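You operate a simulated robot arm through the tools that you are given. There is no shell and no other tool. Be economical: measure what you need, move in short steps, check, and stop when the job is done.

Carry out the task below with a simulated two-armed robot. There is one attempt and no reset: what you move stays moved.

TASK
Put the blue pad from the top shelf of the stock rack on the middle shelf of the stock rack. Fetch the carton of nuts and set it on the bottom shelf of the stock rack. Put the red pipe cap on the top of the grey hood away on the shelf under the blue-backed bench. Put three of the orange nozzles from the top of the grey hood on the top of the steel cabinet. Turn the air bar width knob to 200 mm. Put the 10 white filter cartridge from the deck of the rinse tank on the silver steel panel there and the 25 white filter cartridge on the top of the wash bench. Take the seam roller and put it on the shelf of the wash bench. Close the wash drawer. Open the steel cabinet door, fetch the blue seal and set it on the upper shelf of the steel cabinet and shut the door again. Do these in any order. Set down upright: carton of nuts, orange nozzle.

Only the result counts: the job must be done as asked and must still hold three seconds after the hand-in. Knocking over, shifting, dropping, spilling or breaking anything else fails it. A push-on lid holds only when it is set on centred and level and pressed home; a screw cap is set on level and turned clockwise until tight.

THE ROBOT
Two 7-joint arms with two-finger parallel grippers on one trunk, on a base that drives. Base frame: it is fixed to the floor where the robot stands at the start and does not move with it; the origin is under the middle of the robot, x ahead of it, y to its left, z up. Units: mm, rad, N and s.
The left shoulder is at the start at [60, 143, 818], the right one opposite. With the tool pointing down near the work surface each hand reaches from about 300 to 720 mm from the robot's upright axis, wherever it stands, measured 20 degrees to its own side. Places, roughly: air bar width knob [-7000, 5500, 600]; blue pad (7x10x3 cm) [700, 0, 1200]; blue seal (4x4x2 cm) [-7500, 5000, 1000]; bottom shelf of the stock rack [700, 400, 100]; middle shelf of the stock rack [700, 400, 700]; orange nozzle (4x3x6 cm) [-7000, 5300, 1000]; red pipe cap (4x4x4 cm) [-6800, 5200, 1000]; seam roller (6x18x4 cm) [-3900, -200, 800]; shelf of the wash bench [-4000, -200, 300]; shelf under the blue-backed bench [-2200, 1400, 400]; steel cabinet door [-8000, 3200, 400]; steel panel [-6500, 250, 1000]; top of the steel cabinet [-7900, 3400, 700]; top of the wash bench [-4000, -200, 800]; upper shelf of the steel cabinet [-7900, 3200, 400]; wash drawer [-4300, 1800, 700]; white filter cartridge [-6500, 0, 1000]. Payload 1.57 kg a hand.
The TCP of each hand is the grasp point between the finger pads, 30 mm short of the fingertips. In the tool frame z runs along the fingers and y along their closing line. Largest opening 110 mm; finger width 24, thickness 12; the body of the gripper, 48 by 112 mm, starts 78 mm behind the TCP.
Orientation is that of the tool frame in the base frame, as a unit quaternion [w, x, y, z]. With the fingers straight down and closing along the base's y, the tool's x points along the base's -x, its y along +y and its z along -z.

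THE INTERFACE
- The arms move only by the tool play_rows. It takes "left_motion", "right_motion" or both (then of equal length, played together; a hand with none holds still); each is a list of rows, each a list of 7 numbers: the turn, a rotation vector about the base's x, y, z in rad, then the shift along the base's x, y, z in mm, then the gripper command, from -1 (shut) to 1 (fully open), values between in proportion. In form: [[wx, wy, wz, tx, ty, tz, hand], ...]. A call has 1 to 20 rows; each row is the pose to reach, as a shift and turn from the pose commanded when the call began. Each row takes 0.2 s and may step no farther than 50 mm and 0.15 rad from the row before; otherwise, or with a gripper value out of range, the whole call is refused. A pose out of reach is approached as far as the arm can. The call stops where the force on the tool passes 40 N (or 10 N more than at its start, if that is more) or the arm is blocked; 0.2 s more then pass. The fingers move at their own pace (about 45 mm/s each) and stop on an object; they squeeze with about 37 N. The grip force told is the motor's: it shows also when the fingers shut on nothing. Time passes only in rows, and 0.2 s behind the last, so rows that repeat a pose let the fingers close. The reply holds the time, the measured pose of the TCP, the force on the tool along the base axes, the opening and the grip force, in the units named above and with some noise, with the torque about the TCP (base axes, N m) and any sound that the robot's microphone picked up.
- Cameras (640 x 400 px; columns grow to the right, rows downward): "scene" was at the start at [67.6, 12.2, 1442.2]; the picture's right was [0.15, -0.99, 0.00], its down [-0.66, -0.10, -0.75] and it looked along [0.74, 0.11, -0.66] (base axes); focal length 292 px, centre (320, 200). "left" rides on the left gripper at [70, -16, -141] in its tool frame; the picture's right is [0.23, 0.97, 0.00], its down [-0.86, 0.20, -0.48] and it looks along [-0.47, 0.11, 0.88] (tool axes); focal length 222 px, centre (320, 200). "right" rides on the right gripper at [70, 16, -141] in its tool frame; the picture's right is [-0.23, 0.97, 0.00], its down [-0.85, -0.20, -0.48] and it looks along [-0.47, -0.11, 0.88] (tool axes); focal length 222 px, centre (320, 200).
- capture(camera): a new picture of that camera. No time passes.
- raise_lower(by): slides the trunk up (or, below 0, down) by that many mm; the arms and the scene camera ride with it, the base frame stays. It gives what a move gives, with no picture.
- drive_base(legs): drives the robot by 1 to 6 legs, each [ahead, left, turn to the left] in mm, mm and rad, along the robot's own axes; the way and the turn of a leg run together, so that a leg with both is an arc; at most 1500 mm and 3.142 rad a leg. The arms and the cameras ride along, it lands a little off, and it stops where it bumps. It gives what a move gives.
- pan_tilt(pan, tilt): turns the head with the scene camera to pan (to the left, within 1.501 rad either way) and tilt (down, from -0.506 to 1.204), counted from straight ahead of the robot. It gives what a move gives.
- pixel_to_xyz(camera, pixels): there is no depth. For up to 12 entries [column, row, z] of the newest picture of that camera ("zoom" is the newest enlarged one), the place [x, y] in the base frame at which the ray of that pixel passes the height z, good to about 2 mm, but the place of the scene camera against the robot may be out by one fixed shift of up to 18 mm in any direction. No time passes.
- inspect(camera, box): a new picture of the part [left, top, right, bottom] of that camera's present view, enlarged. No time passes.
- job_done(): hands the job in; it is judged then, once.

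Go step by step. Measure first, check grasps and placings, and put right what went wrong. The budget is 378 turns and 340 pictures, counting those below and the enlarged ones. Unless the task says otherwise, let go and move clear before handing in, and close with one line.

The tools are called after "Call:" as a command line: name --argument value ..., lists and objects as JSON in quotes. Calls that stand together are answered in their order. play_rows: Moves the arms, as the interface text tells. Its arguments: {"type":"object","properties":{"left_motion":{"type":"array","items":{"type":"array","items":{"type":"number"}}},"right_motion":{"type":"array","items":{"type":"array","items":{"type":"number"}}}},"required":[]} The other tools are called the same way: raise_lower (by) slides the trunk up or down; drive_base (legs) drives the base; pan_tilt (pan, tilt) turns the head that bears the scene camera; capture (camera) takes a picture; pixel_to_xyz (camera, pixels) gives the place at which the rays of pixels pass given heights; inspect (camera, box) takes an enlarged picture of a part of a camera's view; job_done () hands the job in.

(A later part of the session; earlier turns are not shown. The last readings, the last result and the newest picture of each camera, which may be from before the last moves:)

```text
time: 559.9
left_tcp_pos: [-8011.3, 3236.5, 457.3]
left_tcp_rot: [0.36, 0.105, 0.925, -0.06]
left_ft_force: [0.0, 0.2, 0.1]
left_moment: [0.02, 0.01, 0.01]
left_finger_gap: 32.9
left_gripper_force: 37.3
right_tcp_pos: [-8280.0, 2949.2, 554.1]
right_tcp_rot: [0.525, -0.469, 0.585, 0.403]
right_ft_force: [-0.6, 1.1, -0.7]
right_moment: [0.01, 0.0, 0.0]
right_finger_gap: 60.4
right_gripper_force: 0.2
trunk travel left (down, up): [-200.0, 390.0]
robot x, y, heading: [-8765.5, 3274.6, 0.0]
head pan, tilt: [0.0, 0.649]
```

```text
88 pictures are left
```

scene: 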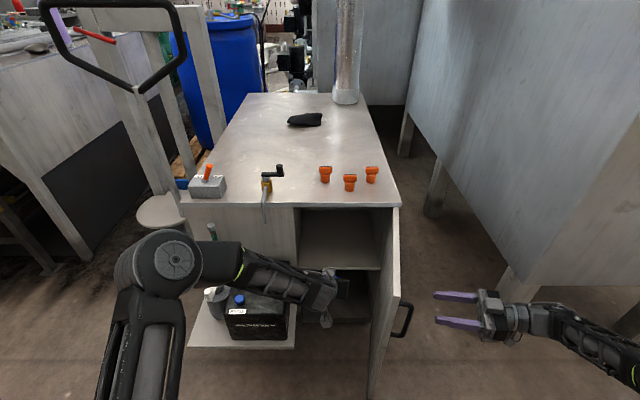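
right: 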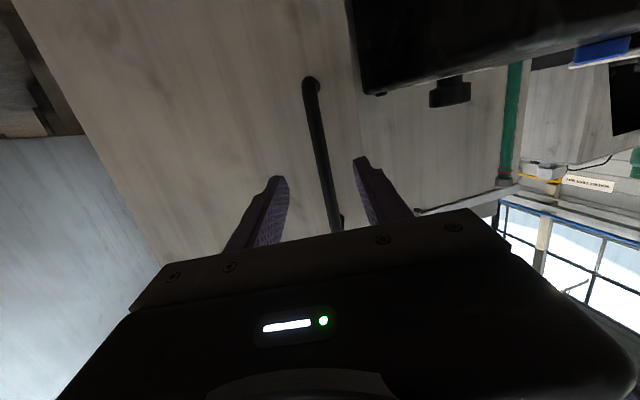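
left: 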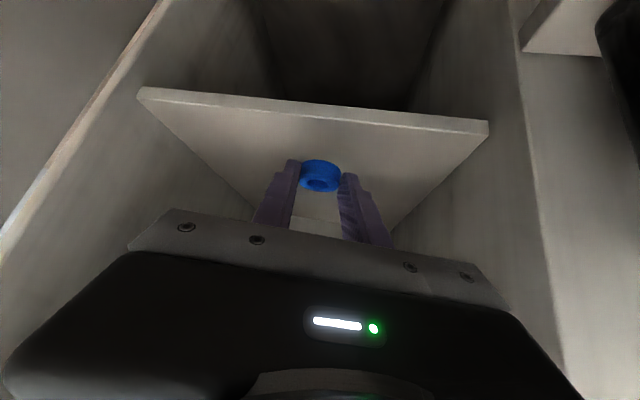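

Over the shelf. Lower in 3 mm steps to contact.

Call:
play_rows --left_motion '[[0, 0, 0, 5, 0, -4, -1], [0, 0, 0, 5, 0, -8, -1], [0, 0, 0, 5, 0, -12, -1], [0, 0, 0, 5, 0, -15, -1]]'

```text
time: 560.9
left_tcp_pos: [-8005.3, 3236.1, 444.5]
left_tcp_rot: [0.36, 0.106, 0.925, -0.06]
left_ft_force: [0.0, -1.0, -0.2]
left_moment: [0.04, 0.0, 0.01]
left_finger_gap: 32.7
left_gripper_force: 37.3
right_tcp_pos: [-8280.5, 2949.0, 555.0]
right_tcp_rot: [0.525, -0.469, 0.585, 0.403]
right_ft_force: [0.1, -0.2, -0.7]
right_moment: [0.01, -0.02, -0.02]
right_finger_gap: 60.4
right_gripper_force: 0.1
trunk travel left (down, up): [-200.0, 390.0]
robot x, y, heading: [-8765.0, 3277.2, -0.001]
head pan, tilt: [0.0, 0.649]
```

Call:
play_rows --left_motion '[[0, 0, 0, 0, 0, -4, -1], [0, 0, 0, 0, 0, -8, -1], [0, 0, 0, 0, 0, -12, -1], [0, 0, 0, 0, 0, -15, -1], [0, 0, 0, 0, 0, -18, -1]]'

Call:
capture --camera "left"

```text
time: 562.1
left_tcp_pos: [-8006.0, 3234.5, 427.1]
left_tcp_rot: [0.36, 0.105, 0.925, -0.06]
left_ft_force: [-0.3, -0.1, 1.5]
left_moment: [0.04, -0.03, 0.02]
left_finger_gap: 33.3
left_gripper_force: 36.4
right_tcp_pos: [-8281.9, 2949.2, 554.4]
right_tcp_rot: [0.524, -0.47, 0.585, 0.403]
right_ft_force: [-0.3, -1.2, 0.7]
right_moment: [-0.01, 0.03, 0.03]
right_finger_gap: 60.6
right_gripper_force: 0.1
trunk travel left (down, up): [-200.0, 390.0]
robot x, y, heading: [-8761.3, 3273.7, -0.0]
head pan, tilt: [0.0, 0.649]
```

```text
87 pictures are left
```

left: 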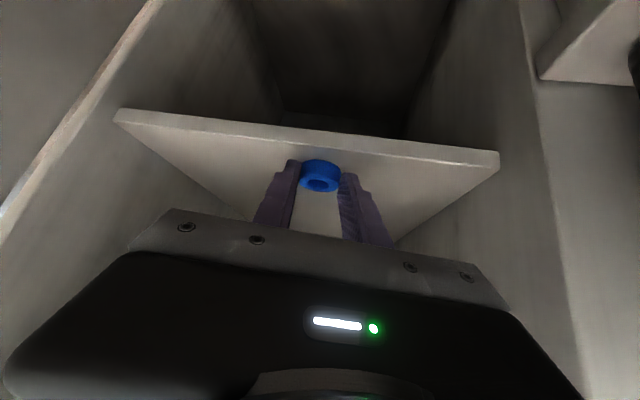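

Just touching; the shelf edge is close in front, so shift 20 mm deeper before release.

Call:
play_rows --left_motion '[[0, 0, 0, 0, 0, 4, -1], [0, 0, 0, 12, 0, 4, -1], [0, 0, 0, 25, 0, 4, -1], [0, 0, 0, 25, 0, 0, -1], [0, 0, 0, 25, 0, -3, -1]]'

Call:
pixel_to_xyz --camera "left" --pixels '[[320, 142, 396], [320, 142, 400]]'

```text
time: 563.3
left_tcp_pos: [-7977.3, 3236.4, 426.4]
left_tcp_rot: [0.361, 0.105, 0.925, -0.06]
left_ft_force: [-2.9, 2.0, 9.3]
left_moment: [0.1, -0.16, 0.06]
left_finger_gap: 33.1
left_gripper_force: 36.9
right_tcp_pos: [-8281.6, 2949.1, 555.8]
right_tcp_rot: [0.525, -0.47, 0.585, 0.402]
right_ft_force: [0.1, 0.2, -0.1]
right_moment: [-0.01, -0.03, -0.01]
right_finger_gap: 60.3
right_gripper_force: 0.1
trunk travel left (down, up): [-200.0, 390.0]
robot x, y, heading: [-8765.7, 3272.6, 0.004]
head pan, tilt: [0.0, 0.649]
```

```text
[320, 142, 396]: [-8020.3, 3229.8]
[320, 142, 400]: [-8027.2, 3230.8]
```

Firm contact (9 N). Release, lift 30, and withdraw.

Call:
play_rows --left_motion '[[0, 0, 0, 0, 0, 1, 0.0], [0, 0, 0, 0, 0, 1, 0.0], [0, 0, 0, 0, 0, 1, 0.0], [0, 0, 0, 0, 0, 25, 0.0], [0, 0, 0, -30, 0, 45, 0.0], [0, 0, 0, -75, 0, 50, 0.0], [0, 0, 0, -120, 0, 55, 0.0], [0, 0, 0, -165, 5, 60, 0.0], [0, 0, 0, -200, 20, 80, 0.0]]'

Call:
capture --camera "left"

```text
time: 565.3
left_tcp_pos: [-8181.6, 3256.7, 499.8]
left_tcp_rot: [0.36, 0.104, 0.925, -0.058]
left_ft_force: [-0.7, -0.1, 0.2]
left_moment: [-0.02, -0.01, -0.01]
left_finger_gap: 55.2
left_gripper_force: 0.1
right_tcp_pos: [-8281.6, 2948.2, 555.1]
right_tcp_rot: [0.525, -0.469, 0.585, 0.403]
right_ft_force: [0.7, -0.7, -0.7]
right_moment: [0.05, 0.0, -0.03]
right_finger_gap: 60.2
right_gripper_force: 0.0
trunk travel left (down, up): [-200.0, 390.0]
robot x, y, heading: [-8764.7, 3274.1, 0.003]
head pan, tilt: [0.0, 0.649]
```

```text
86 pictures are left
```

left: 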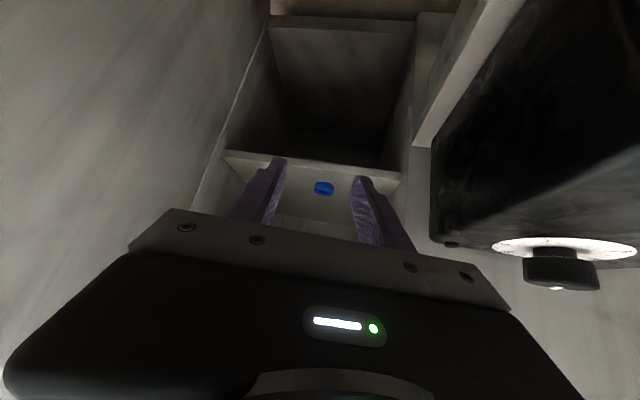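

Seal rests on the upper shelf. Withdraw the left arm back and up.

Call:
play_rows --left_motion '[[0, 0, 0, -30, 0, 35, 0], [0, 0, 0, -60, 0, 70, 0], [0, 0, 0, -85, 5, 110, 0], [0, 0, 0, -90, 30, 150, 0], [0, 0, 0, -90, 60, 185, 0], [0, 0, 0, -90, 95, 215, 0], [0, 0, 0, -90, 130, 245, 0], [0, 0, 0, -90, 165, 265, 0]]'

Call:
capture --camera "scene"

```text
time: 567.1
left_tcp_pos: [-8269.9, 3419.8, 771.1]
left_tcp_rot: [0.359, 0.105, 0.925, -0.06]
left_ft_force: [0.8, -0.4, 1.1]
left_moment: [0.02, -0.02, -0.01]
left_finger_gap: 55.1
left_gripper_force: 0.1
right_tcp_pos: [-8280.0, 2949.5, 555.2]
right_tcp_rot: [0.525, -0.469, 0.585, 0.402]
right_ft_force: [0.7, 0.3, 0.4]
right_moment: [0.01, 0.02, 0.04]
right_finger_gap: 60.5
right_gripper_force: 0.0
trunk travel left (down, up): [-200.0, 390.0]
robot x, y, heading: [-8764.6, 3271.6, 0.002]
head pan, tilt: [0.0, 0.649]
```

```text
85 pictures are left
```

scene: 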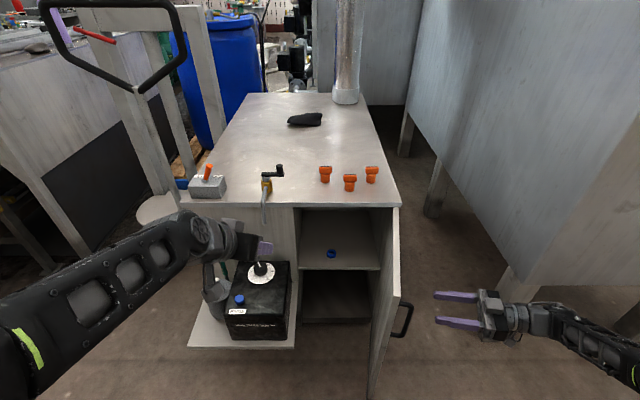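

Seal is visible on the shelf. Now bring the right hand (closed) up to the door's outer face above the handle.

Call:
play_rows --right_motion '[[0, 0, 0, 5, 15, 35, -1], [0, 0, 0, 10, 40, 70, -1], [0, 0, 0, 15, 70, 100, -1], [0, 0, 0, 19, 100, 100, -1]]'

Call:
capture --camera "scene"

```text
time: 568.1
left_tcp_pos: [-8269.8, 3420.8, 770.0]
left_tcp_rot: [0.36, 0.105, 0.925, -0.059]
left_ft_force: [0.1, 0.0, 0.5]
left_moment: [0.02, -0.01, -0.03]
left_finger_gap: 54.7
left_gripper_force: 0.1
right_tcp_pos: [-8260.9, 3050.9, 655.6]
right_tcp_rot: [0.525, -0.469, 0.586, 0.402]
right_ft_force: [0.2, -0.6, -0.1]
right_moment: [0.0, 0.03, 0.0]
right_finger_gap: 0.1
right_gripper_force: 15.2
trunk travel left (down, up): [-200.0, 390.0]
robot x, y, heading: [-8766.0, 3274.7, -0.006]
head pan, tilt: [0.0, 0.649]
```

```text
84 pictures are left
```

scene: 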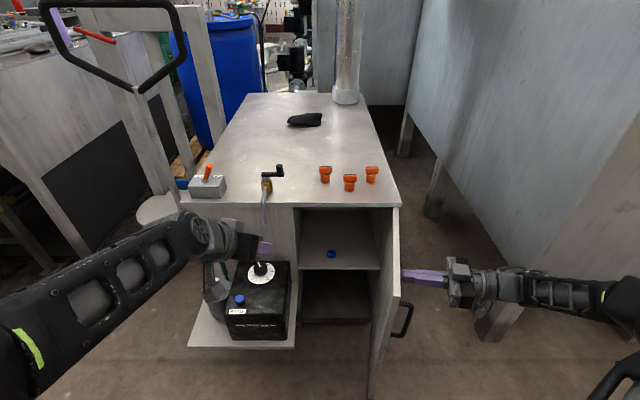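

Push the door shut along its arc.

Call:
play_rows --right_motion '[[0, 0, -0.07, 2, 22, 0, -1], [0, 0, -0.13, 5, 46, 0, -1], [0, 0, -0.25, 12, 71, 0, -1], [0, 0, -0.37, 23, 95, 0, -1], [0, 0, -0.49, 36, 117, 0, -1], [0, 0, -0.61, 51, 138, 0, -1], [0, 0, -0.73, 70, 156, 0, -1], [0, 0, -0.85, 90, 173, 0, -1], [0, 0, -0.97, 112, 186, 0, -1], [0, 0, -1.09, 136, 198, 0, -1]]'

Call:
capture --camera "scene"

```text
time: 570.3
left_tcp_pos: [-8269.6, 3421.1, 770.7]
left_tcp_rot: [0.36, 0.105, 0.925, -0.059]
left_ft_force: [0.1, -0.4, 0.6]
left_moment: [0.03, 0.01, 0.0]
left_finger_gap: 55.1
left_gripper_force: 0.1
right_tcp_pos: [-8127.0, 3247.2, 655.1]
right_tcp_rot: [0.657, -0.098, 0.744, 0.071]
right_ft_force: [-0.8, -0.2, 0.7]
right_moment: [0.0, 0.01, -0.04]
right_finger_gap: 0.0
right_gripper_force: 21.4
trunk travel left (down, up): [-200.0, 390.0]
robot x, y, heading: [-8765.0, 3270.7, -0.001]
head pan, tilt: [0.0, 0.649]
```

```text
83 pictures are left
```

scene: 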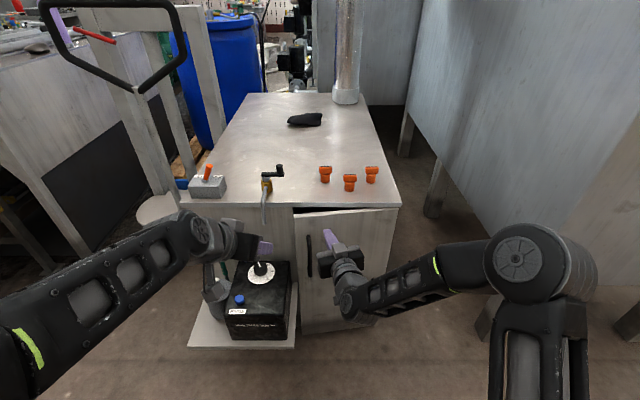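

Nearly shut. Push on forward until it stops.

Call:
play_rows --right_motion '[[0, 0, -0.1, 20, 5, 0, -1], [0, 0, -0.2, 40, 8, 0, -1], [0, 0, -0.24, 55, 8, 0, -1], [0, 0, -0.24, 65, 8, 0, -1], [0, 0, -0.24, 75, 8, 0, -1], [0, 0, -0.24, 85, 8, 0, -1]]'

Call:
capture --camera "scene"

```text
time: 571.1
left_tcp_pos: [-8271.2, 3419.6, 770.9]
left_tcp_rot: [0.36, 0.105, 0.925, -0.059]
left_ft_force: [-0.2, -0.7, -0.6]
left_moment: [0.02, -0.04, 0.01]
left_finger_gap: 55.2
left_gripper_force: 0.0
right_tcp_pos: [-8079.4, 3255.5, 657.5]
right_tcp_rot: [0.662, -0.015, 0.749, -0.002]
right_ft_force: [-5.6, -0.8, 1.2]
right_moment: [-0.01, -0.12, -0.07]
right_finger_gap: 0.0
right_gripper_force: 21.3
trunk travel left (down, up): [-200.0, 390.0]
robot x, y, heading: [-8763.5, 3275.1, -0.001]
head pan, tilt: [0.0, 0.649]
stopped in row 3 (right hand): the force on the tool passed its limit (the readings are from after the stop); the commanded pose is now the measured one
```

```text
82 pictures are left
```

scene: 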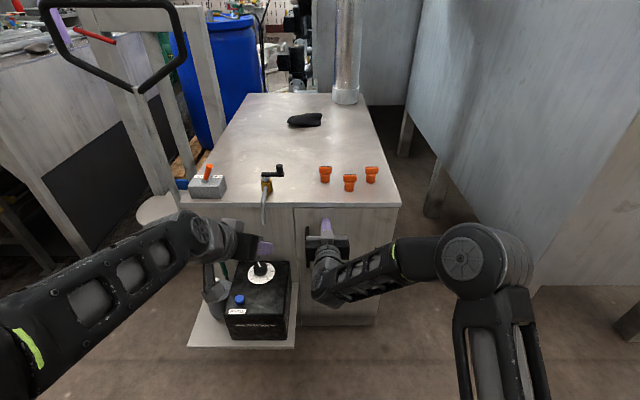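

Push once more to make sure, then retract and inspect the seam.

Call:
play_rows --right_motion '[[0, 0, 0, 6, 0, 0, -1], [0, 0, 0, 12, 0, 0, -1]]'

Call:
play_rows --right_motion '[[0, 0, 0, -40, 0, 0, -1], [0, 0, 0, -85, -10, 0, -1], [0, 0, 0, -130, -20, 0, -1], [0, 0, 0, -175, -40, 0, -1], [0, 0, 0, -215, -60, 0, -1]]'

Call:
inspect --camera "scene" --box '[260, 180, 420, 340]'

```text
time: 571.5
left_tcp_pos: [-8270.3, 3419.7, 772.1]
left_tcp_rot: [0.361, 0.106, 0.925, -0.06]
left_ft_force: [0.2, -0.5, 0.3]
left_moment: [0.03, -0.04, 0.0]
left_finger_gap: 54.8
left_gripper_force: 0.1
right_tcp_pos: [-8079.0, 3256.9, 655.5]
right_tcp_rot: [0.662, -0.017, 0.75, 0.0]
right_ft_force: [-21.4, -4.7, 8.8]
right_moment: [-0.01, -0.43, -0.26]
right_finger_gap: 0.3
right_gripper_force: 20.9
trunk travel left (down, up): [-200.0, 390.0]
robot x, y, heading: [-8763.9, 3272.3, -0.0]
head pan, tilt: [0.0, 0.649]
stopped in row 1 (right hand): the force on the tool passed its limit (the readings are from after the stop); the commanded pose is now the measured one
```

```text
time: 572.7
left_tcp_pos: [-8269.6, 3420.8, 770.3]
left_tcp_rot: [0.359, 0.105, 0.925, -0.06]
left_ft_force: [0.3, 0.6, 0.3]
left_moment: [-0.01, -0.01, 0.01]
left_finger_gap: 54.9
left_gripper_force: 0.1
right_tcp_pos: [-8265.0, 3216.2, 641.4]
right_tcp_rot: [0.66, -0.016, 0.751, -0.002]
right_ft_force: [-0.8, -0.2, -0.3]
right_moment: [-0.01, 0.01, 0.0]
right_finger_gap: 0.0
right_gripper_force: 21.1
right hand out of reach, approached as far as the arm can: row 5
trunk travel left (down, up): [-200.0, 390.0]
robot x, y, heading: [-8763.7, 3276.0, -0.004]
head pan, tilt: [0.0, 0.649]
```

```text
2.50 times, centred on (340, 260) of scene
```

zoom: 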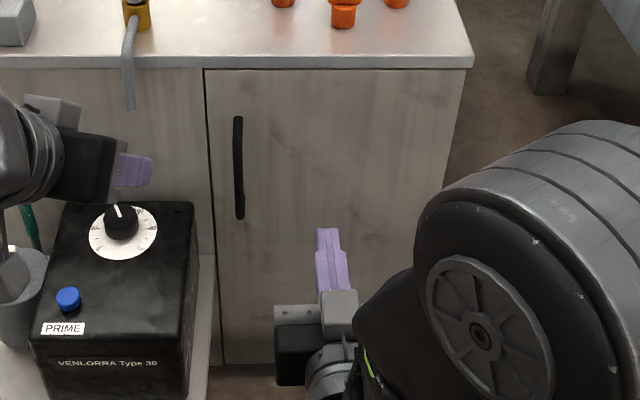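

Door is flush. Fold the right hand, raise the trunk, and go back to the hood for the red cap.

Call:
play_rows --right_motion '[[0, 0.12, 0, 10, -20, 10, 0], [0, 0.24, 0, 20, -40, 20, 0], [0, 0.36, 0, 30, -60, 30, 0], [0, 0.48, 0, 40, -80, 40, 0], [0, 0.6, 0, 50, -100, 60, 0], [0, 0.7, 0, 60, -120, 80, 0]]'

Call:
raise_lower --by 390

Call:
drive_base --legs '[[-60, 0, 0], [0, 0, -1.57], [-1450, 0, 0], [-1350, 0, 0], [0, 900, 0], [0, 930, 0]]'

Call:
pan_tilt --pan 0 --tilt 0.65

Call:
capture --camera "scene"

```text
time: 574.1
left_tcp_pos: [-8269.6, 3419.8, 770.7]
left_tcp_rot: [0.359, 0.106, 0.925, -0.061]
left_ft_force: [0.5, 0.5, -0.3]
left_moment: [0.0, -0.02, -0.02]
left_finger_gap: 55.1
left_gripper_force: 0.1
right_tcp_pos: [-8205.2, 3094.7, 724.5]
right_tcp_rot: [0.363, -0.015, 0.932, 0.005]
right_ft_force: [-0.4, 0.0, -0.3]
right_moment: [0.0, 0.0, -0.05]
right_finger_gap: 54.8
right_gripper_force: 0.1
right hand out of reach, approached as far as the arm can: row 1, 2
trunk travel left (down, up): [-200.0, 390.0]
robot x, y, heading: [-8765.8, 3278.0, -0.001]
head pan, tilt: [0.0, 0.649]
```

```text
time: 577.8
left_tcp_pos: [-8269.8, 3420.2, 1160.8]
left_tcp_rot: [0.359, 0.105, 0.925, -0.06]
left_ft_force: [-0.1, -0.7, -0.7]
left_moment: [0.0, 0.01, -0.04]
left_finger_gap: 55.2
left_gripper_force: 0.1
right_tcp_pos: [-8206.2, 3094.1, 1114.5]
right_tcp_rot: [0.361, -0.016, 0.933, 0.004]
right_ft_force: [-0.5, -0.8, -0.2]
right_moment: [0.01, -0.01, 0.01]
right_finger_gap: 55.0
right_gripper_force: 0.1
trunk travel left (down, up): [-590.0, 0.0]
robot x, y, heading: [-8764.9, 3273.9, -0.001]
head pan, tilt: [0.0, 0.649]
```

```text
time: 588.9
left_tcp_pos: [-8703.6, 4198.0, 1160.8]
left_tcp_rot: [0.218, 0.715, 0.596, -0.292]
left_ft_force: [0.1, 0.2, -0.2]
left_moment: [0.04, -0.01, 0.03]
left_finger_gap: 55.1
left_gripper_force: 0.2
right_tcp_pos: [-9026.3, 4120.8, 1112.6]
right_tcp_rot: [0.265, 0.632, 0.685, -0.246]
right_ft_force: [-0.5, -0.2, -0.4]
right_moment: [0.02, -0.01, -0.02]
right_finger_gap: 55.0
right_gripper_force: 0.0
trunk travel left (down, up): [-590.0, 0.0]
robot x, y, heading: [-8877.5, 4688.4, -1.518]
head pan, tilt: [0.0, 0.649]
stopped in leg 3: the robot was blocked; the commanded pose is now the measured one
```

```text
time: 589.5
left_tcp_pos: [-8705.1, 4200.2, 1159.8]
left_tcp_rot: [0.219, 0.715, 0.596, -0.291]
left_ft_force: [0.8, 0.2, -0.6]
left_moment: [0.0, 0.0, 0.01]
left_finger_gap: 55.2
left_gripper_force: 0.1
right_tcp_pos: [-9028.2, 4121.0, 1114.8]
right_tcp_rot: [0.265, 0.632, 0.685, -0.247]
right_ft_force: [0.0, -0.8, 0.2]
right_moment: [0.01, -0.01, -0.01]
right_finger_gap: 55.0
right_gripper_force: 0.0
trunk travel left (down, up): [-590.0, 0.0]
robot x, y, heading: [-8873.4, 4690.2, -1.526]
head pan, tilt: [0.0, 0.649]
```

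```text
80 pictures are left
```

scene: 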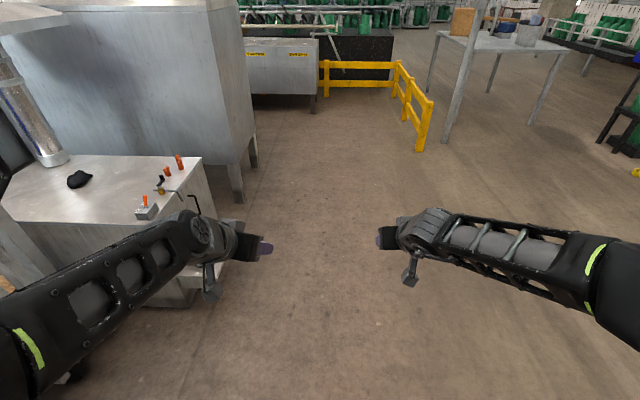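

Bumped near the bin; shift left (+x) and continue.

Call:
drive_base --legs '[[60, 0, 0], [0, 280, -0.045], [-1450, 0, 0], [0, 900, 0], [0, 720, 0]]'

Call:
capture --camera "scene"

```text
time: 606.8
left_tcp_pos: [-6798.6, 5621.8, 1160.4]
left_tcp_rot: [0.219, 0.716, 0.595, -0.293]
left_ft_force: [-0.4, -0.2, 0.3]
left_moment: [0.0, 0.01, 0.0]
left_finger_gap: 55.0
left_gripper_force: 0.0
right_tcp_pos: [-7121.9, 5545.1, 1114.0]
right_tcp_rot: [0.264, 0.634, 0.684, -0.247]
right_ft_force: [1.0, -0.6, 0.5]
right_moment: [0.02, 0.0, -0.02]
right_finger_gap: 55.0
right_gripper_force: 0.0
trunk travel left (down, up): [-590.0, 0.0]
robot x, y, heading: [-6966.3, 6109.8, -1.525]
head pan, tilt: [0.0, 0.649]
```

```text
79 pictures are left
```

scene: 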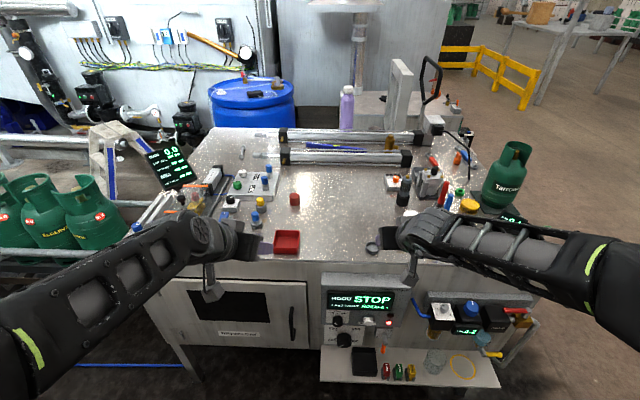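

Cap at (295,199). Move closer and bring the left hand above it.

Call:
drive_base --legs '[[95, 0, -0.045]]'

Call:
play_rows --left_motion '[[0, 0, 0.06, -10, -35, -10, 0.3], [0, 0, 0.12, -20, -70, -25, 0.3], [0, 0, 0.17, -30, -110, -40, 0.3], [0, 0, 0.17, -38, -150, -55, 0.3], [0, 0, 0.17, -45, -190, -70, 0.3], [0, 0, 0.17, -50, -230, -82, 0.3]]'

Call:
capture --camera "left"

```text
time: 607.9
left_tcp_pos: [-6818.4, 5515.8, 1159.7]
left_tcp_rot: [0.212, 0.73, 0.579, -0.296]
left_ft_force: [-0.2, 0.1, 0.2]
left_moment: [0.02, 0.05, 0.01]
left_finger_gap: 55.5
left_gripper_force: 0.1
right_tcp_pos: [-7144.5, 5453.2, 1114.1]
right_tcp_rot: [0.259, 0.649, 0.669, -0.253]
right_ft_force: [0.7, -0.3, 0.0]
right_moment: [0.0, 0.0, 0.01]
right_finger_gap: 55.0
right_gripper_force: 0.1
trunk travel left (down, up): [-590.0, 0.0]
robot x, y, heading: [-6963.6, 6012.7, -1.578]
head pan, tilt: [0.0, 0.649]
```

```text
time: 609.3
left_tcp_pos: [-6867.8, 5284.9, 1079.6]
left_tcp_rot: [0.236, 0.677, 0.639, -0.277]
left_ft_force: [1.7, 0.1, -0.5]
left_moment: [0.03, 0.02, -0.01]
left_finger_gap: 71.2
left_gripper_force: 0.1
right_tcp_pos: [-7143.9, 5452.5, 1112.5]
right_tcp_rot: [0.258, 0.649, 0.669, -0.253]
right_ft_force: [-0.9, -0.7, -0.4]
right_moment: [0.0, 0.01, 0.01]
right_finger_gap: 55.1
right_gripper_force: 0.1
trunk travel left (down, up): [-590.0, 0.0]
robot x, y, heading: [-6960.8, 6013.1, -1.575]
head pan, tilt: [0.0, 0.649]
```

```text
78 pictures are left
```

left: 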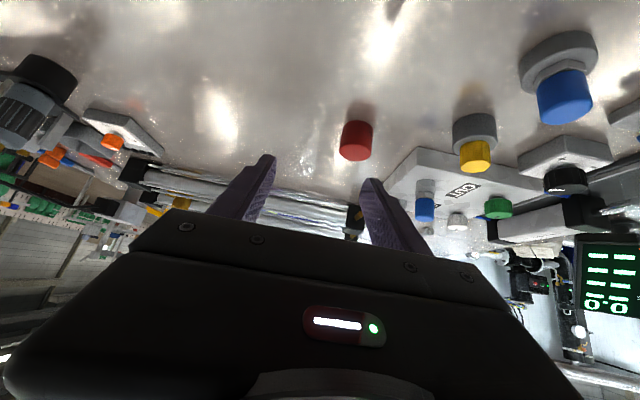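

Call:
pixel_to_xyz --camera "left" --pixels '[[360, 122, 952], [357, 146, 990], [343, 130, 960], [374, 134, 960]]'

```text
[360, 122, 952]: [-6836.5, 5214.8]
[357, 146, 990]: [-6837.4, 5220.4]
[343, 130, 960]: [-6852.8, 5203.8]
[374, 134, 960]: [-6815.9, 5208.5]
```

Call:
pixel_to_xyz --camera "left" --pixels '[[416, 147, 975], [385, 190, 975], [416, 147, 965]]'

Call:
play_rows --left_motion '[[0, 0, 0, 16, -35, -5, 0.02], [0, 0, 0, 31, -74, -10, 0.02], [0, 0, 0, 31, -74, -40, 0.02]]'

Call:
capture --camera "left"

```text
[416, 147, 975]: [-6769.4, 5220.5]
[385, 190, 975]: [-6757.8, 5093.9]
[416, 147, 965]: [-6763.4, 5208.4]
```

```text
time: 610.1
left_tcp_pos: [-6839.2, 5216.4, 1040.7]
left_tcp_rot: [0.236, 0.678, 0.638, -0.278]
left_ft_force: [0.1, -0.3, 0.0]
left_moment: [-0.02, 0.0, -0.01]
left_finger_gap: 56.3
left_gripper_force: 0.0
right_tcp_pos: [-7145.6, 5453.3, 1114.1]
right_tcp_rot: [0.259, 0.648, 0.67, -0.252]
right_ft_force: [0.4, -0.1, 0.6]
right_moment: [0.02, 0.01, -0.01]
right_finger_gap: 55.0
right_gripper_force: 0.1
trunk travel left (down, up): [-590.0, 0.0]
robot x, y, heading: [-6964.2, 6016.3, -1.578]
head pan, tilt: [0.0, 0.649]
```

```text
77 pictures are left
```

left: 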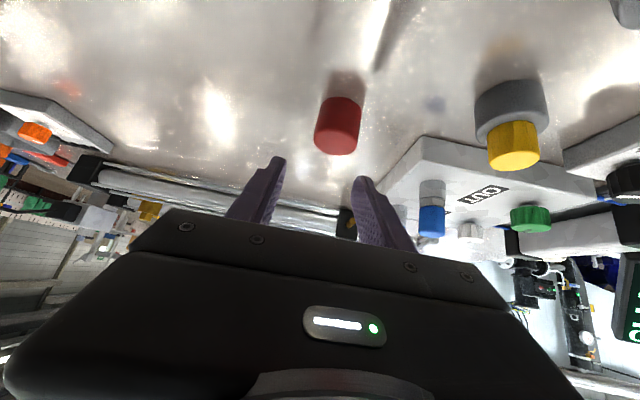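

Call:
pixel_to_xyz --camera "left" --pixels '[[341, 97, 952], [316, 110, 955], [361, 110, 955], [336, 148, 990]]'

```text
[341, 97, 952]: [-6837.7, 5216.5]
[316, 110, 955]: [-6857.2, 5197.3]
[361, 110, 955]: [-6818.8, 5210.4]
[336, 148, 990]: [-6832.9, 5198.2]
```

Call:
play_rows --left_motion '[[0, 0, 0, 3, -4, -20, 0.02], [0, 0, 0, 3, -4, -38, 0.02], [0, 0, 0, 3, -4, -52, 0.02], [0, 0, 0, 3, -4, -52, -1], [0, 0, 0, 3, -4, -52, -1], [0, 0, 0, 3, -4, -52, -1], [0, 0, 0, 3, -4, -52, -1]]'

Call:
capture --camera "left"

```text
time: 611.7
left_tcp_pos: [-6833.9, 5210.4, 987.4]
left_tcp_rot: [0.235, 0.678, 0.639, -0.277]
left_ft_force: [-0.1, -0.5, -0.3]
left_moment: [0.0, 0.02, 0.02]
left_finger_gap: 36.6
left_gripper_force: 37.0
right_tcp_pos: [-7144.2, 5453.5, 1114.2]
right_tcp_rot: [0.258, 0.649, 0.669, -0.253]
right_ft_force: [0.9, -0.2, 0.6]
right_moment: [0.02, -0.04, 0.0]
right_finger_gap: 55.2
right_gripper_force: 0.1
trunk travel left (down, up): [-590.0, 0.0]
robot x, y, heading: [-6962.6, 6013.4, -1.574]
head pan, tilt: [0.0, 0.649]
```

```text
76 pictures are left
```

left: 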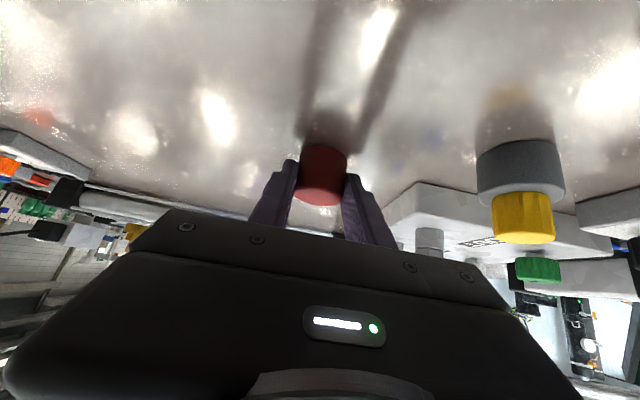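

Cap gripped (36.6). Lift and retract.

Call:
play_rows --left_motion '[[0, 0, 0, 0, 0, 30, -1], [0, 0, 0, 0, 0, 75, -1], [0, 0, 0, 5, 20, 110, -1], [0, 0, 0, 10, 60, 130, -1], [0, 0, 0, 20, 105, 145, -1], [0, 0, 0, 30, 150, 150, -1], [0, 0, 0, 40, 195, 150, -1], [0, 0, 0, 45, 240, 150, -1], [0, 0, 0, 50, 285, 150, -1], [0, 0, 0, 50, 330, 150, -1]]'

Call:
drive_base --legs '[[-150, 0, 0]]'

Call:
pan_tilt --pan 1.2 --tilt 0.35

Call:
capture --camera "scene"

Call:
capture --camera "left"

```text
time: 613.9
left_tcp_pos: [-6783.9, 5540.2, 1133.8]
left_tcp_rot: [0.237, 0.678, 0.638, -0.279]
left_ft_force: [-0.6, -0.1, -0.9]
left_moment: [-0.03, -0.02, 0.03]
left_finger_gap: 36.3
left_gripper_force: 37.2
right_tcp_pos: [-7145.4, 5455.4, 1114.9]
right_tcp_rot: [0.259, 0.649, 0.669, -0.253]
right_ft_force: [0.0, 0.5, -0.4]
right_moment: [0.0, -0.02, 0.01]
right_finger_gap: 55.0
right_gripper_force: 0.0
trunk travel left (down, up): [-590.0, 0.0]
robot x, y, heading: [-6960.1, 6012.2, -1.575]
head pan, tilt: [0.0, 0.649]
```

```text
time: 615.3
left_tcp_pos: [-6783.0, 5686.4, 1134.8]
left_tcp_rot: [0.236, 0.677, 0.639, -0.278]
left_ft_force: [0.2, 1.2, 0.0]
left_moment: [-0.01, 0.02, 0.04]
left_finger_gap: 36.4
left_gripper_force: 37.1
right_tcp_pos: [-7143.1, 5602.0, 1114.7]
right_tcp_rot: [0.259, 0.649, 0.669, -0.254]
right_ft_force: [-0.8, 1.5, 0.0]
right_moment: [0.01, 0.01, -0.02]
right_finger_gap: 54.9
right_gripper_force: 0.1
trunk travel left (down, up): [-590.0, 0.0]
robot x, y, heading: [-6965.3, 6158.9, -1.568]
head pan, tilt: [0.0, 0.649]
```

```text
time: 616.7
left_tcp_pos: [-6780.6, 5685.9, 1134.3]
left_tcp_rot: [0.237, 0.677, 0.639, -0.278]
left_ft_force: [-0.9, -0.2, -1.2]
left_moment: [-0.01, 0.01, -0.03]
left_finger_gap: 36.4
left_gripper_force: 37.0
right_tcp_pos: [-7141.6, 5599.5, 1115.0]
right_tcp_rot: [0.26, 0.647, 0.671, -0.253]
right_ft_force: [0.7, -0.2, 0.1]
right_moment: [-0.01, 0.01, 0.03]
right_finger_gap: 54.8
right_gripper_force: 0.0
trunk travel left (down, up): [-590.0, 0.0]
robot x, y, heading: [-6964.9, 6157.6, -1.57]
head pan, tilt: [1.201, 0.351]
```

```text
75 pictures are left
```

scene: 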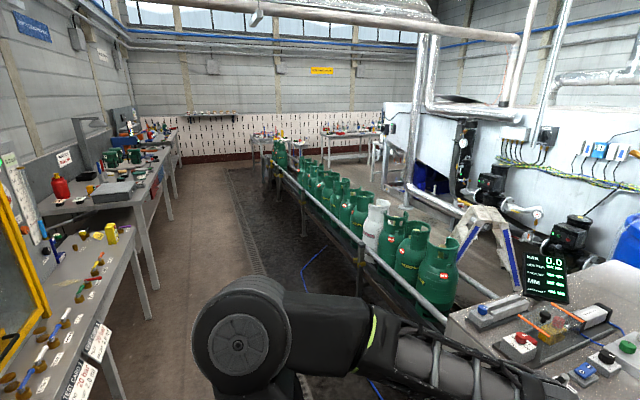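

```text
74 pictures are left
```

left: 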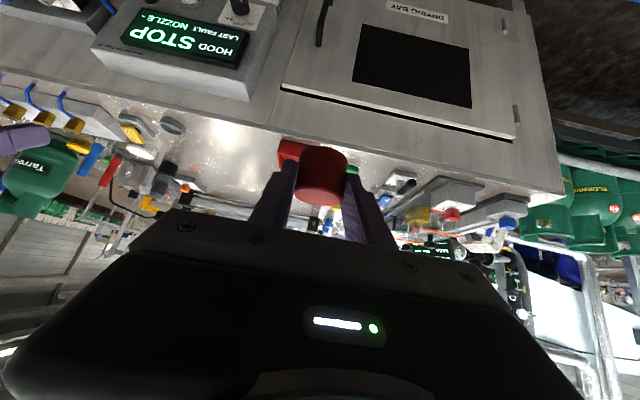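

Cap held. Take the known western route back to the blue-backed bench: strafe right, then south, then along the corridor in reverse.

Call:
drive_base --legs '[[0, -850, 0], [0, -830, 0], [1450, 0, 0], [1450, 0, 0], [1250, 0, 0]]'

Call:
pan_tilt --pan 0 --tilt 0.45

Call:
capture --camera "scene"

```text
time: 644.3
left_tcp_pos: [-8463.0, 1627.8, 1134.9]
left_tcp_rot: [0.237, 0.675, 0.641, -0.277]
left_ft_force: [0.3, 0.4, -0.8]
left_moment: [0.04, 0.0, -0.03]
left_finger_gap: 36.6
left_gripper_force: 37.1
right_tcp_pos: [-8823.5, 1540.2, 1114.0]
right_tcp_rot: [0.259, 0.646, 0.672, -0.252]
right_ft_force: [0.7, 0.8, -0.3]
right_moment: [-0.02, -0.02, -0.02]
right_finger_gap: 55.3
right_gripper_force: 0.0
trunk travel left (down, up): [-590.0, 0.0]
robot x, y, heading: [-8647.1, 2101.9, -1.57]
head pan, tilt: [1.201, 0.351]
```

```text
time: 645.7
left_tcp_pos: [-8463.0, 1628.3, 1134.4]
left_tcp_rot: [0.238, 0.675, 0.642, -0.276]
left_ft_force: [-0.1, -0.8, -0.3]
left_moment: [0.0, 0.0, 0.07]
left_finger_gap: 36.3
left_gripper_force: 37.0
right_tcp_pos: [-8823.5, 1540.1, 1115.8]
right_tcp_rot: [0.259, 0.646, 0.672, -0.252]
right_ft_force: [-0.9, 0.3, 0.4]
right_moment: [0.01, -0.04, -0.01]
right_finger_gap: 55.0
right_gripper_force: 0.0
trunk travel left (down, up): [-590.0, 0.0]
robot x, y, heading: [-8650.3, 2105.0, -1.563]
head pan, tilt: [0.0, 0.45]
```

```text
73 pictures are left
```

scene: 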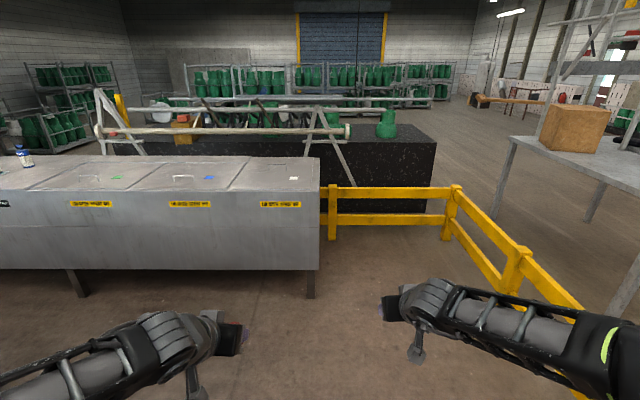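

Call:
drive_base --legs '[[1180, 0, 0], [0, 0, -1.571], [-1450, 0, 0], [-1450, 0, 0]]'

```text
time: 669.4
left_tcp_pos: [-6216.7, 711.6, 1133.5]
left_tcp_rot: [-0.023, 0.931, -0.011, -0.364]
left_ft_force: [0.6, -0.5, 0.0]
left_moment: [0.0, 0.03, -0.05]
left_finger_gap: 36.7
left_gripper_force: 37.8
right_tcp_pos: [-6314.6, 1069.1, 1114.8]
right_tcp_rot: [0.011, 0.931, 0.031, -0.362]
right_ft_force: [-0.4, 0.4, 0.4]
right_moment: [-0.01, -0.01, -0.03]
right_finger_gap: 55.0
right_gripper_force: 0.1
trunk travel left (down, up): [-590.0, 0.0]
robot x, y, heading: [-5744.7, 907.0, -3.104]
head pan, tilt: [0.0, 0.45]
```

Call:
drive_base --legs '[[0, 0, -0.037], [-760, 40, 0], [-1000, 200, 0], [-1000, 190, 0]]'

Call:
pan_tilt --pan -1.5 --tilt 0.4

Call:
capture --camera "scene"

```text
time: 683.6
left_tcp_pos: [-3460.1, 309.5, 1133.5]
left_tcp_rot: [-0.028, 0.931, -0.024, -0.364]
left_ft_force: [0.2, 0.4, -0.7]
left_moment: [-0.02, -0.02, 0.02]
left_finger_gap: 36.8
left_gripper_force: 37.1
right_tcp_pos: [-3547.2, 670.4, 1115.1]
right_tcp_rot: [0.006, 0.932, 0.019, -0.363]
right_ft_force: [-0.5, 0.8, -0.4]
right_moment: [0.01, 0.02, 0.02]
right_finger_gap: 54.7
right_gripper_force: 0.1
trunk travel left (down, up): [-590.0, 0.0]
robot x, y, heading: [-2986.5, 495.3, -3.129]
head pan, tilt: [0.0, 0.45]
```

```text
time: 685.2
left_tcp_pos: [-3459.1, 309.2, 1132.6]
left_tcp_rot: [-0.028, 0.931, -0.024, -0.363]
left_ft_force: [0.2, -0.5, 0.1]
left_moment: [0.02, -0.01, -0.01]
left_finger_gap: 36.3
left_gripper_force: 37.1
right_tcp_pos: [-3546.7, 670.3, 1114.5]
right_tcp_rot: [0.006, 0.932, 0.019, -0.362]
right_ft_force: [0.7, -0.6, -0.5]
right_moment: [-0.05, -0.01, 0.01]
right_finger_gap: 55.4
right_gripper_force: 0.1
trunk travel left (down, up): [-590.0, 0.0]
robot x, y, heading: [-2988.2, 498.0, -3.141]
head pan, tilt: [-1.499, 0.4]
```

```text
72 pictures are left
```

scene: 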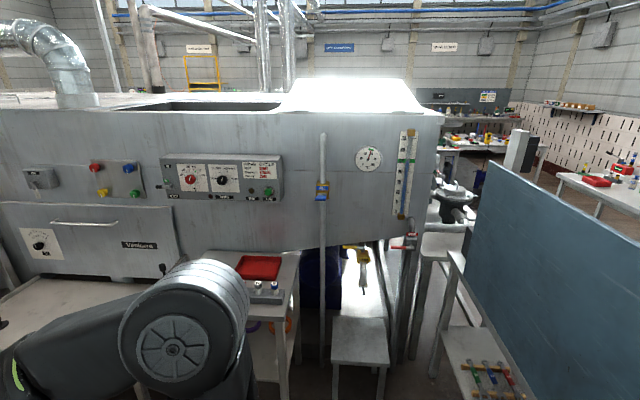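

The drawer at left is shut. Continue reversing past the bench, then look at it.

Call:
drive_base --legs '[[-1350, 20, 0], [-400, 0, 0]]'

Call:
pan_tilt --pan -0.8 --tilt 0.55

Call:
capture --camera "scene"

Call:
pan_tilt --pan -1.5 --tilt 0.5

Call:
capture --camera "scene"

```text
time: 694.0
left_tcp_pos: [-1715.4, 277.4, 1133.9]
left_tcp_rot: [-0.034, 0.93, -0.038, -0.363]
left_ft_force: [-0.6, 0.6, -0.3]
left_moment: [0.0, 0.02, -0.03]
left_finger_gap: 36.4
left_gripper_force: 36.8
right_tcp_pos: [-1790.3, 641.2, 1115.0]
right_tcp_rot: [0.0, 0.932, 0.004, -0.363]
right_ft_force: [0.3, 0.7, 0.0]
right_moment: [-0.01, 0.02, 0.0]
right_finger_gap: 55.0
right_gripper_force: 0.1
trunk travel left (down, up): [-590.0, 0.0]
robot x, y, heading: [-1237.1, 445.3, 3.118]
head pan, tilt: [-1.499, 0.4]
```

```text
time: 695.1
left_tcp_pos: [-1715.9, 278.4, 1135.6]
left_tcp_rot: [-0.033, 0.93, -0.038, -0.363]
left_ft_force: [0.0, 0.8, 0.1]
left_moment: [0.04, -0.03, 0.03]
left_finger_gap: 36.6
left_gripper_force: 37.3
right_tcp_pos: [-1791.5, 640.5, 1115.0]
right_tcp_rot: [0.0, 0.933, 0.003, -0.361]
right_ft_force: [0.3, 0.1, -0.2]
right_moment: [0.01, 0.0, 0.04]
right_finger_gap: 55.1
right_gripper_force: 0.1
trunk travel left (down, up): [-590.0, 0.0]
robot x, y, heading: [-1235.9, 446.4, 3.114]
head pan, tilt: [-0.799, 0.55]
```

```text
71 pictures are left
```

scene: 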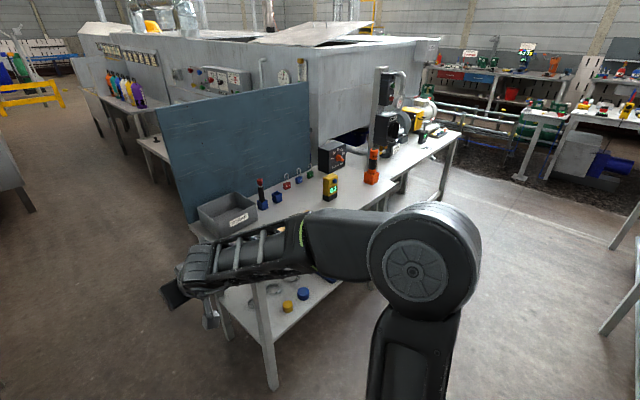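

```text
time: 696.2
left_tcp_pos: [-1715.5, 278.0, 1133.9]
left_tcp_rot: [-0.034, 0.93, -0.039, -0.363]
left_ft_force: [-0.3, -0.5, -0.4]
left_moment: [-0.02, 0.0, 0.0]
left_finger_gap: 36.6
left_gripper_force: 36.9
right_tcp_pos: [-1791.7, 640.8, 1113.7]
right_tcp_rot: [0.0, 0.932, 0.004, -0.361]
right_ft_force: [-0.2, -0.3, -0.1]
right_moment: [0.04, 0.01, 0.0]
right_finger_gap: 55.1
right_gripper_force: 0.1
trunk travel left (down, up): [-590.0, 0.0]
robot x, y, heading: [-1238.2, 447.4, 3.115]
head pan, tilt: [-1.499, 0.499]
```

```text
70 pictures are left
```

scene: 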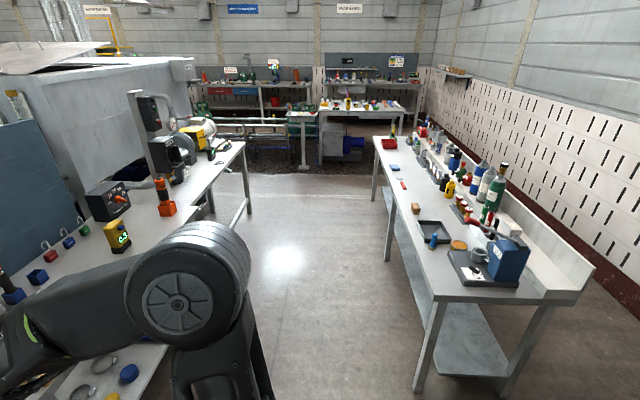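

Call:
pixel_to_xyz --camera "scene" --pixels '[[435, 300, 800], [375, 137, 800], [415, 390, 0], [246, 145, 800], [250, 212, 0], [130, 320, 800]]'

Call:
drive_base --legs '[[0, -450, 0.026], [0, -430, 0]]'

Call:
pan_tilt --pan 0 --tilt 0.75

Call:
capture --camera "scene"

```text
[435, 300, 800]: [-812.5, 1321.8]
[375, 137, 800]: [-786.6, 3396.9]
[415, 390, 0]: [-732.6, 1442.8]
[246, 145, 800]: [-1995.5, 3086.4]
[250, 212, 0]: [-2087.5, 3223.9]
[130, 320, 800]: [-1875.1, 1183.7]
```

```text
time: 701.1
left_tcp_pos: [-1703.6, 1130.7, 1133.3]
left_tcp_rot: [-0.029, 0.931, -0.028, -0.364]
left_ft_force: [-0.5, -0.1, -0.5]
left_moment: [0.03, 0.01, 0.0]
left_finger_gap: 36.3
left_gripper_force: 36.8
right_tcp_pos: [-1788.3, 1492.7, 1115.5]
right_tcp_rot: [0.005, 0.932, 0.015, -0.362]
right_ft_force: [0.8, -0.3, 0.4]
right_moment: [-0.02, 0.01, 0.05]
right_finger_gap: 55.1
right_gripper_force: 0.1
trunk travel left (down, up): [-590.0, 0.0]
robot x, y, heading: [-1228.5, 1310.7, 3.132]
head pan, tilt: [-1.499, 0.499]
```

```text
time: 702.7
left_tcp_pos: [-1705.1, 1130.2, 1134.1]
left_tcp_rot: [-0.029, 0.931, -0.027, -0.363]
left_ft_force: [0.3, -0.5, -0.4]
left_moment: [-0.01, 0.02, -0.03]
left_finger_gap: 36.3
left_gripper_force: 37.4
right_tcp_pos: [-1787.4, 1492.0, 1114.6]
right_tcp_rot: [0.004, 0.932, 0.015, -0.362]
right_ft_force: [0.0, -0.1, -0.1]
right_moment: [0.02, -0.02, 0.02]
right_finger_gap: 55.1
right_gripper_force: 0.1
trunk travel left (down, up): [-590.0, 0.0]
robot x, y, heading: [-1228.2, 1309.3, 3.137]
head pan, tilt: [0.0, 0.75]
```

```text
69 pictures are left
```

scene: 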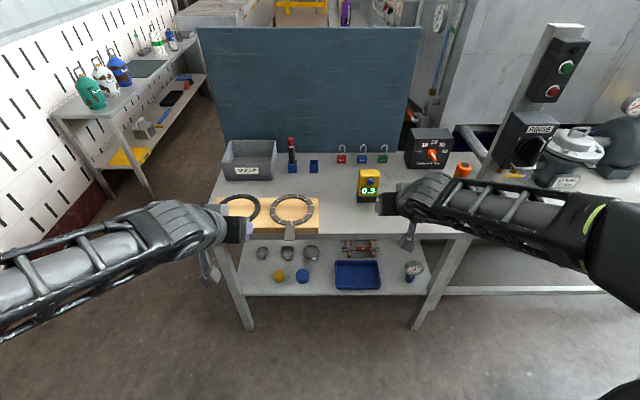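

The shelf has a free gap between the blue tape (302,275) and the blue tray (335,275). Back off slightly, strafe right, and lower the trunk.

Call:
drive_base --legs '[[-40, -100, 0]]'

Call:
raise_lower --by -390

Call:
capture --camera "scene"

Call:
inspect --camera "scene" --box '[200, 180, 440, 330]'

```text
time: 703.8
left_tcp_pos: [-1662.7, 1231.7, 1134.1]
left_tcp_rot: [-0.029, 0.931, -0.029, -0.363]
left_ft_force: [-0.3, -0.6, -0.2]
left_moment: [-0.03, 0.01, 0.02]
left_finger_gap: 36.6
left_gripper_force: 37.0
right_tcp_pos: [-1746.6, 1592.5, 1115.0]
right_tcp_rot: [0.005, 0.932, 0.014, -0.362]
right_ft_force: [1.3, 0.5, 0.3]
right_moment: [-0.05, 0.0, 0.05]
right_finger_gap: 55.1
right_gripper_force: 0.1
trunk travel left (down, up): [-590.0, 0.0]
robot x, y, heading: [-1187.9, 1412.8, 3.137]
head pan, tilt: [0.0, 0.75]
```

```text
time: 707.6
left_tcp_pos: [-1664.5, 1230.9, 744.2]
left_tcp_rot: [-0.029, 0.931, -0.028, -0.364]
left_ft_force: [0.1, -0.5, 0.2]
left_moment: [0.0, 0.0, -0.01]
left_finger_gap: 36.1
left_gripper_force: 37.0
right_tcp_pos: [-1748.1, 1591.4, 725.1]
right_tcp_rot: [0.005, 0.932, 0.014, -0.361]
right_ft_force: [0.1, 0.6, -1.1]
right_moment: [0.0, -0.02, 0.01]
right_finger_gap: 55.0
right_gripper_force: 0.0
trunk travel left (down, up): [-200.0, 390.0]
robot x, y, heading: [-1188.0, 1409.8, 3.14]
head pan, tilt: [0.0, 0.75]
```

```text
68 pictures are left
```

scene: 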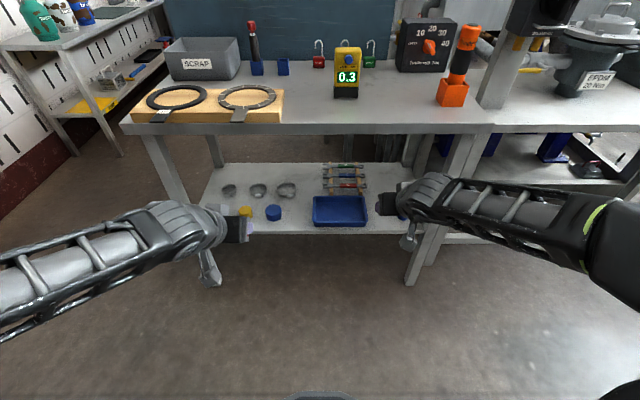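

```text
2.67 times, centred on (320, 255) of scene
```

zoom: 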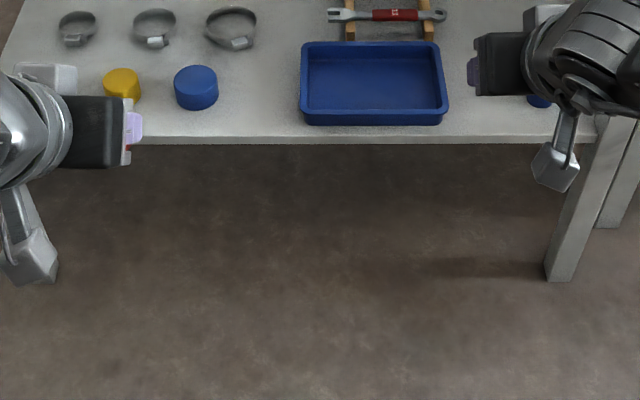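

Call:
pixel_to_xyz --camera "zoom" --pixels '[[218, 95, 400], [218, 95, 440], [300, 115, 400], [300, 115, 440], [258, 140, 400], [258, 140, 440], [178, 105, 400], [258, 40, 400]]'

Call:
capture --camera "left"

```text
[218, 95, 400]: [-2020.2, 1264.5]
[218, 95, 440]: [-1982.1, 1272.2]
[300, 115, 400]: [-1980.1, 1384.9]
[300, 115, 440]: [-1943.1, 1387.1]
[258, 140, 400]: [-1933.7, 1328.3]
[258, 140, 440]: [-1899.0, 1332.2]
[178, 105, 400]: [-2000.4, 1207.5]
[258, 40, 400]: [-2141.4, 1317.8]
```

```text
66 pictures are left
```

left: 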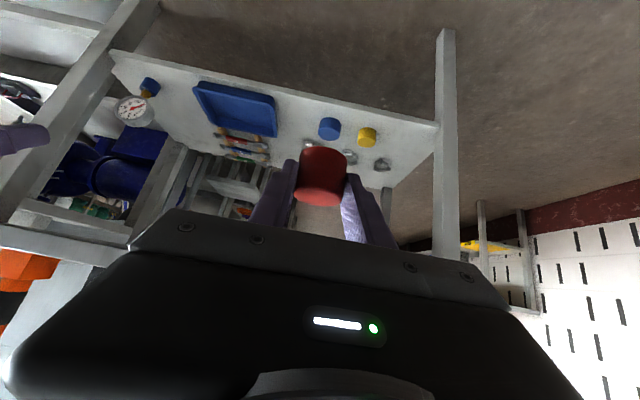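

Call:
pixel_to_xyz --camera "left" --pixels '[[329, 119, 350], [329, 119, 380], [329, 119, 400], [329, 119, 430], [278, 101, 380], [278, 101, 410], [300, 98, 380], [300, 98, 410], [340, 125, 400]]'

Call:
pixel_to_xyz --camera "zoom" --pixels '[[196, 110, 350], [196, 110, 380], [196, 110, 400], [196, 110, 430], [258, 138, 380]]'

```text
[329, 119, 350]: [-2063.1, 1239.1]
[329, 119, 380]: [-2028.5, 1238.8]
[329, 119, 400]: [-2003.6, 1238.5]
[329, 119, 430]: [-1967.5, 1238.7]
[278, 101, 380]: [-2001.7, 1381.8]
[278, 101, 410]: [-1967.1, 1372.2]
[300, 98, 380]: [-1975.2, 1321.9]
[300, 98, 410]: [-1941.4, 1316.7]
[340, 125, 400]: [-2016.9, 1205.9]
```

```text
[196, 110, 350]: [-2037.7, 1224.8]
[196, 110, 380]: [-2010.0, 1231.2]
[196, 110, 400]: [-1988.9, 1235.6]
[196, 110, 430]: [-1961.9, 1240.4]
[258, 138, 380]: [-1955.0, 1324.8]
```

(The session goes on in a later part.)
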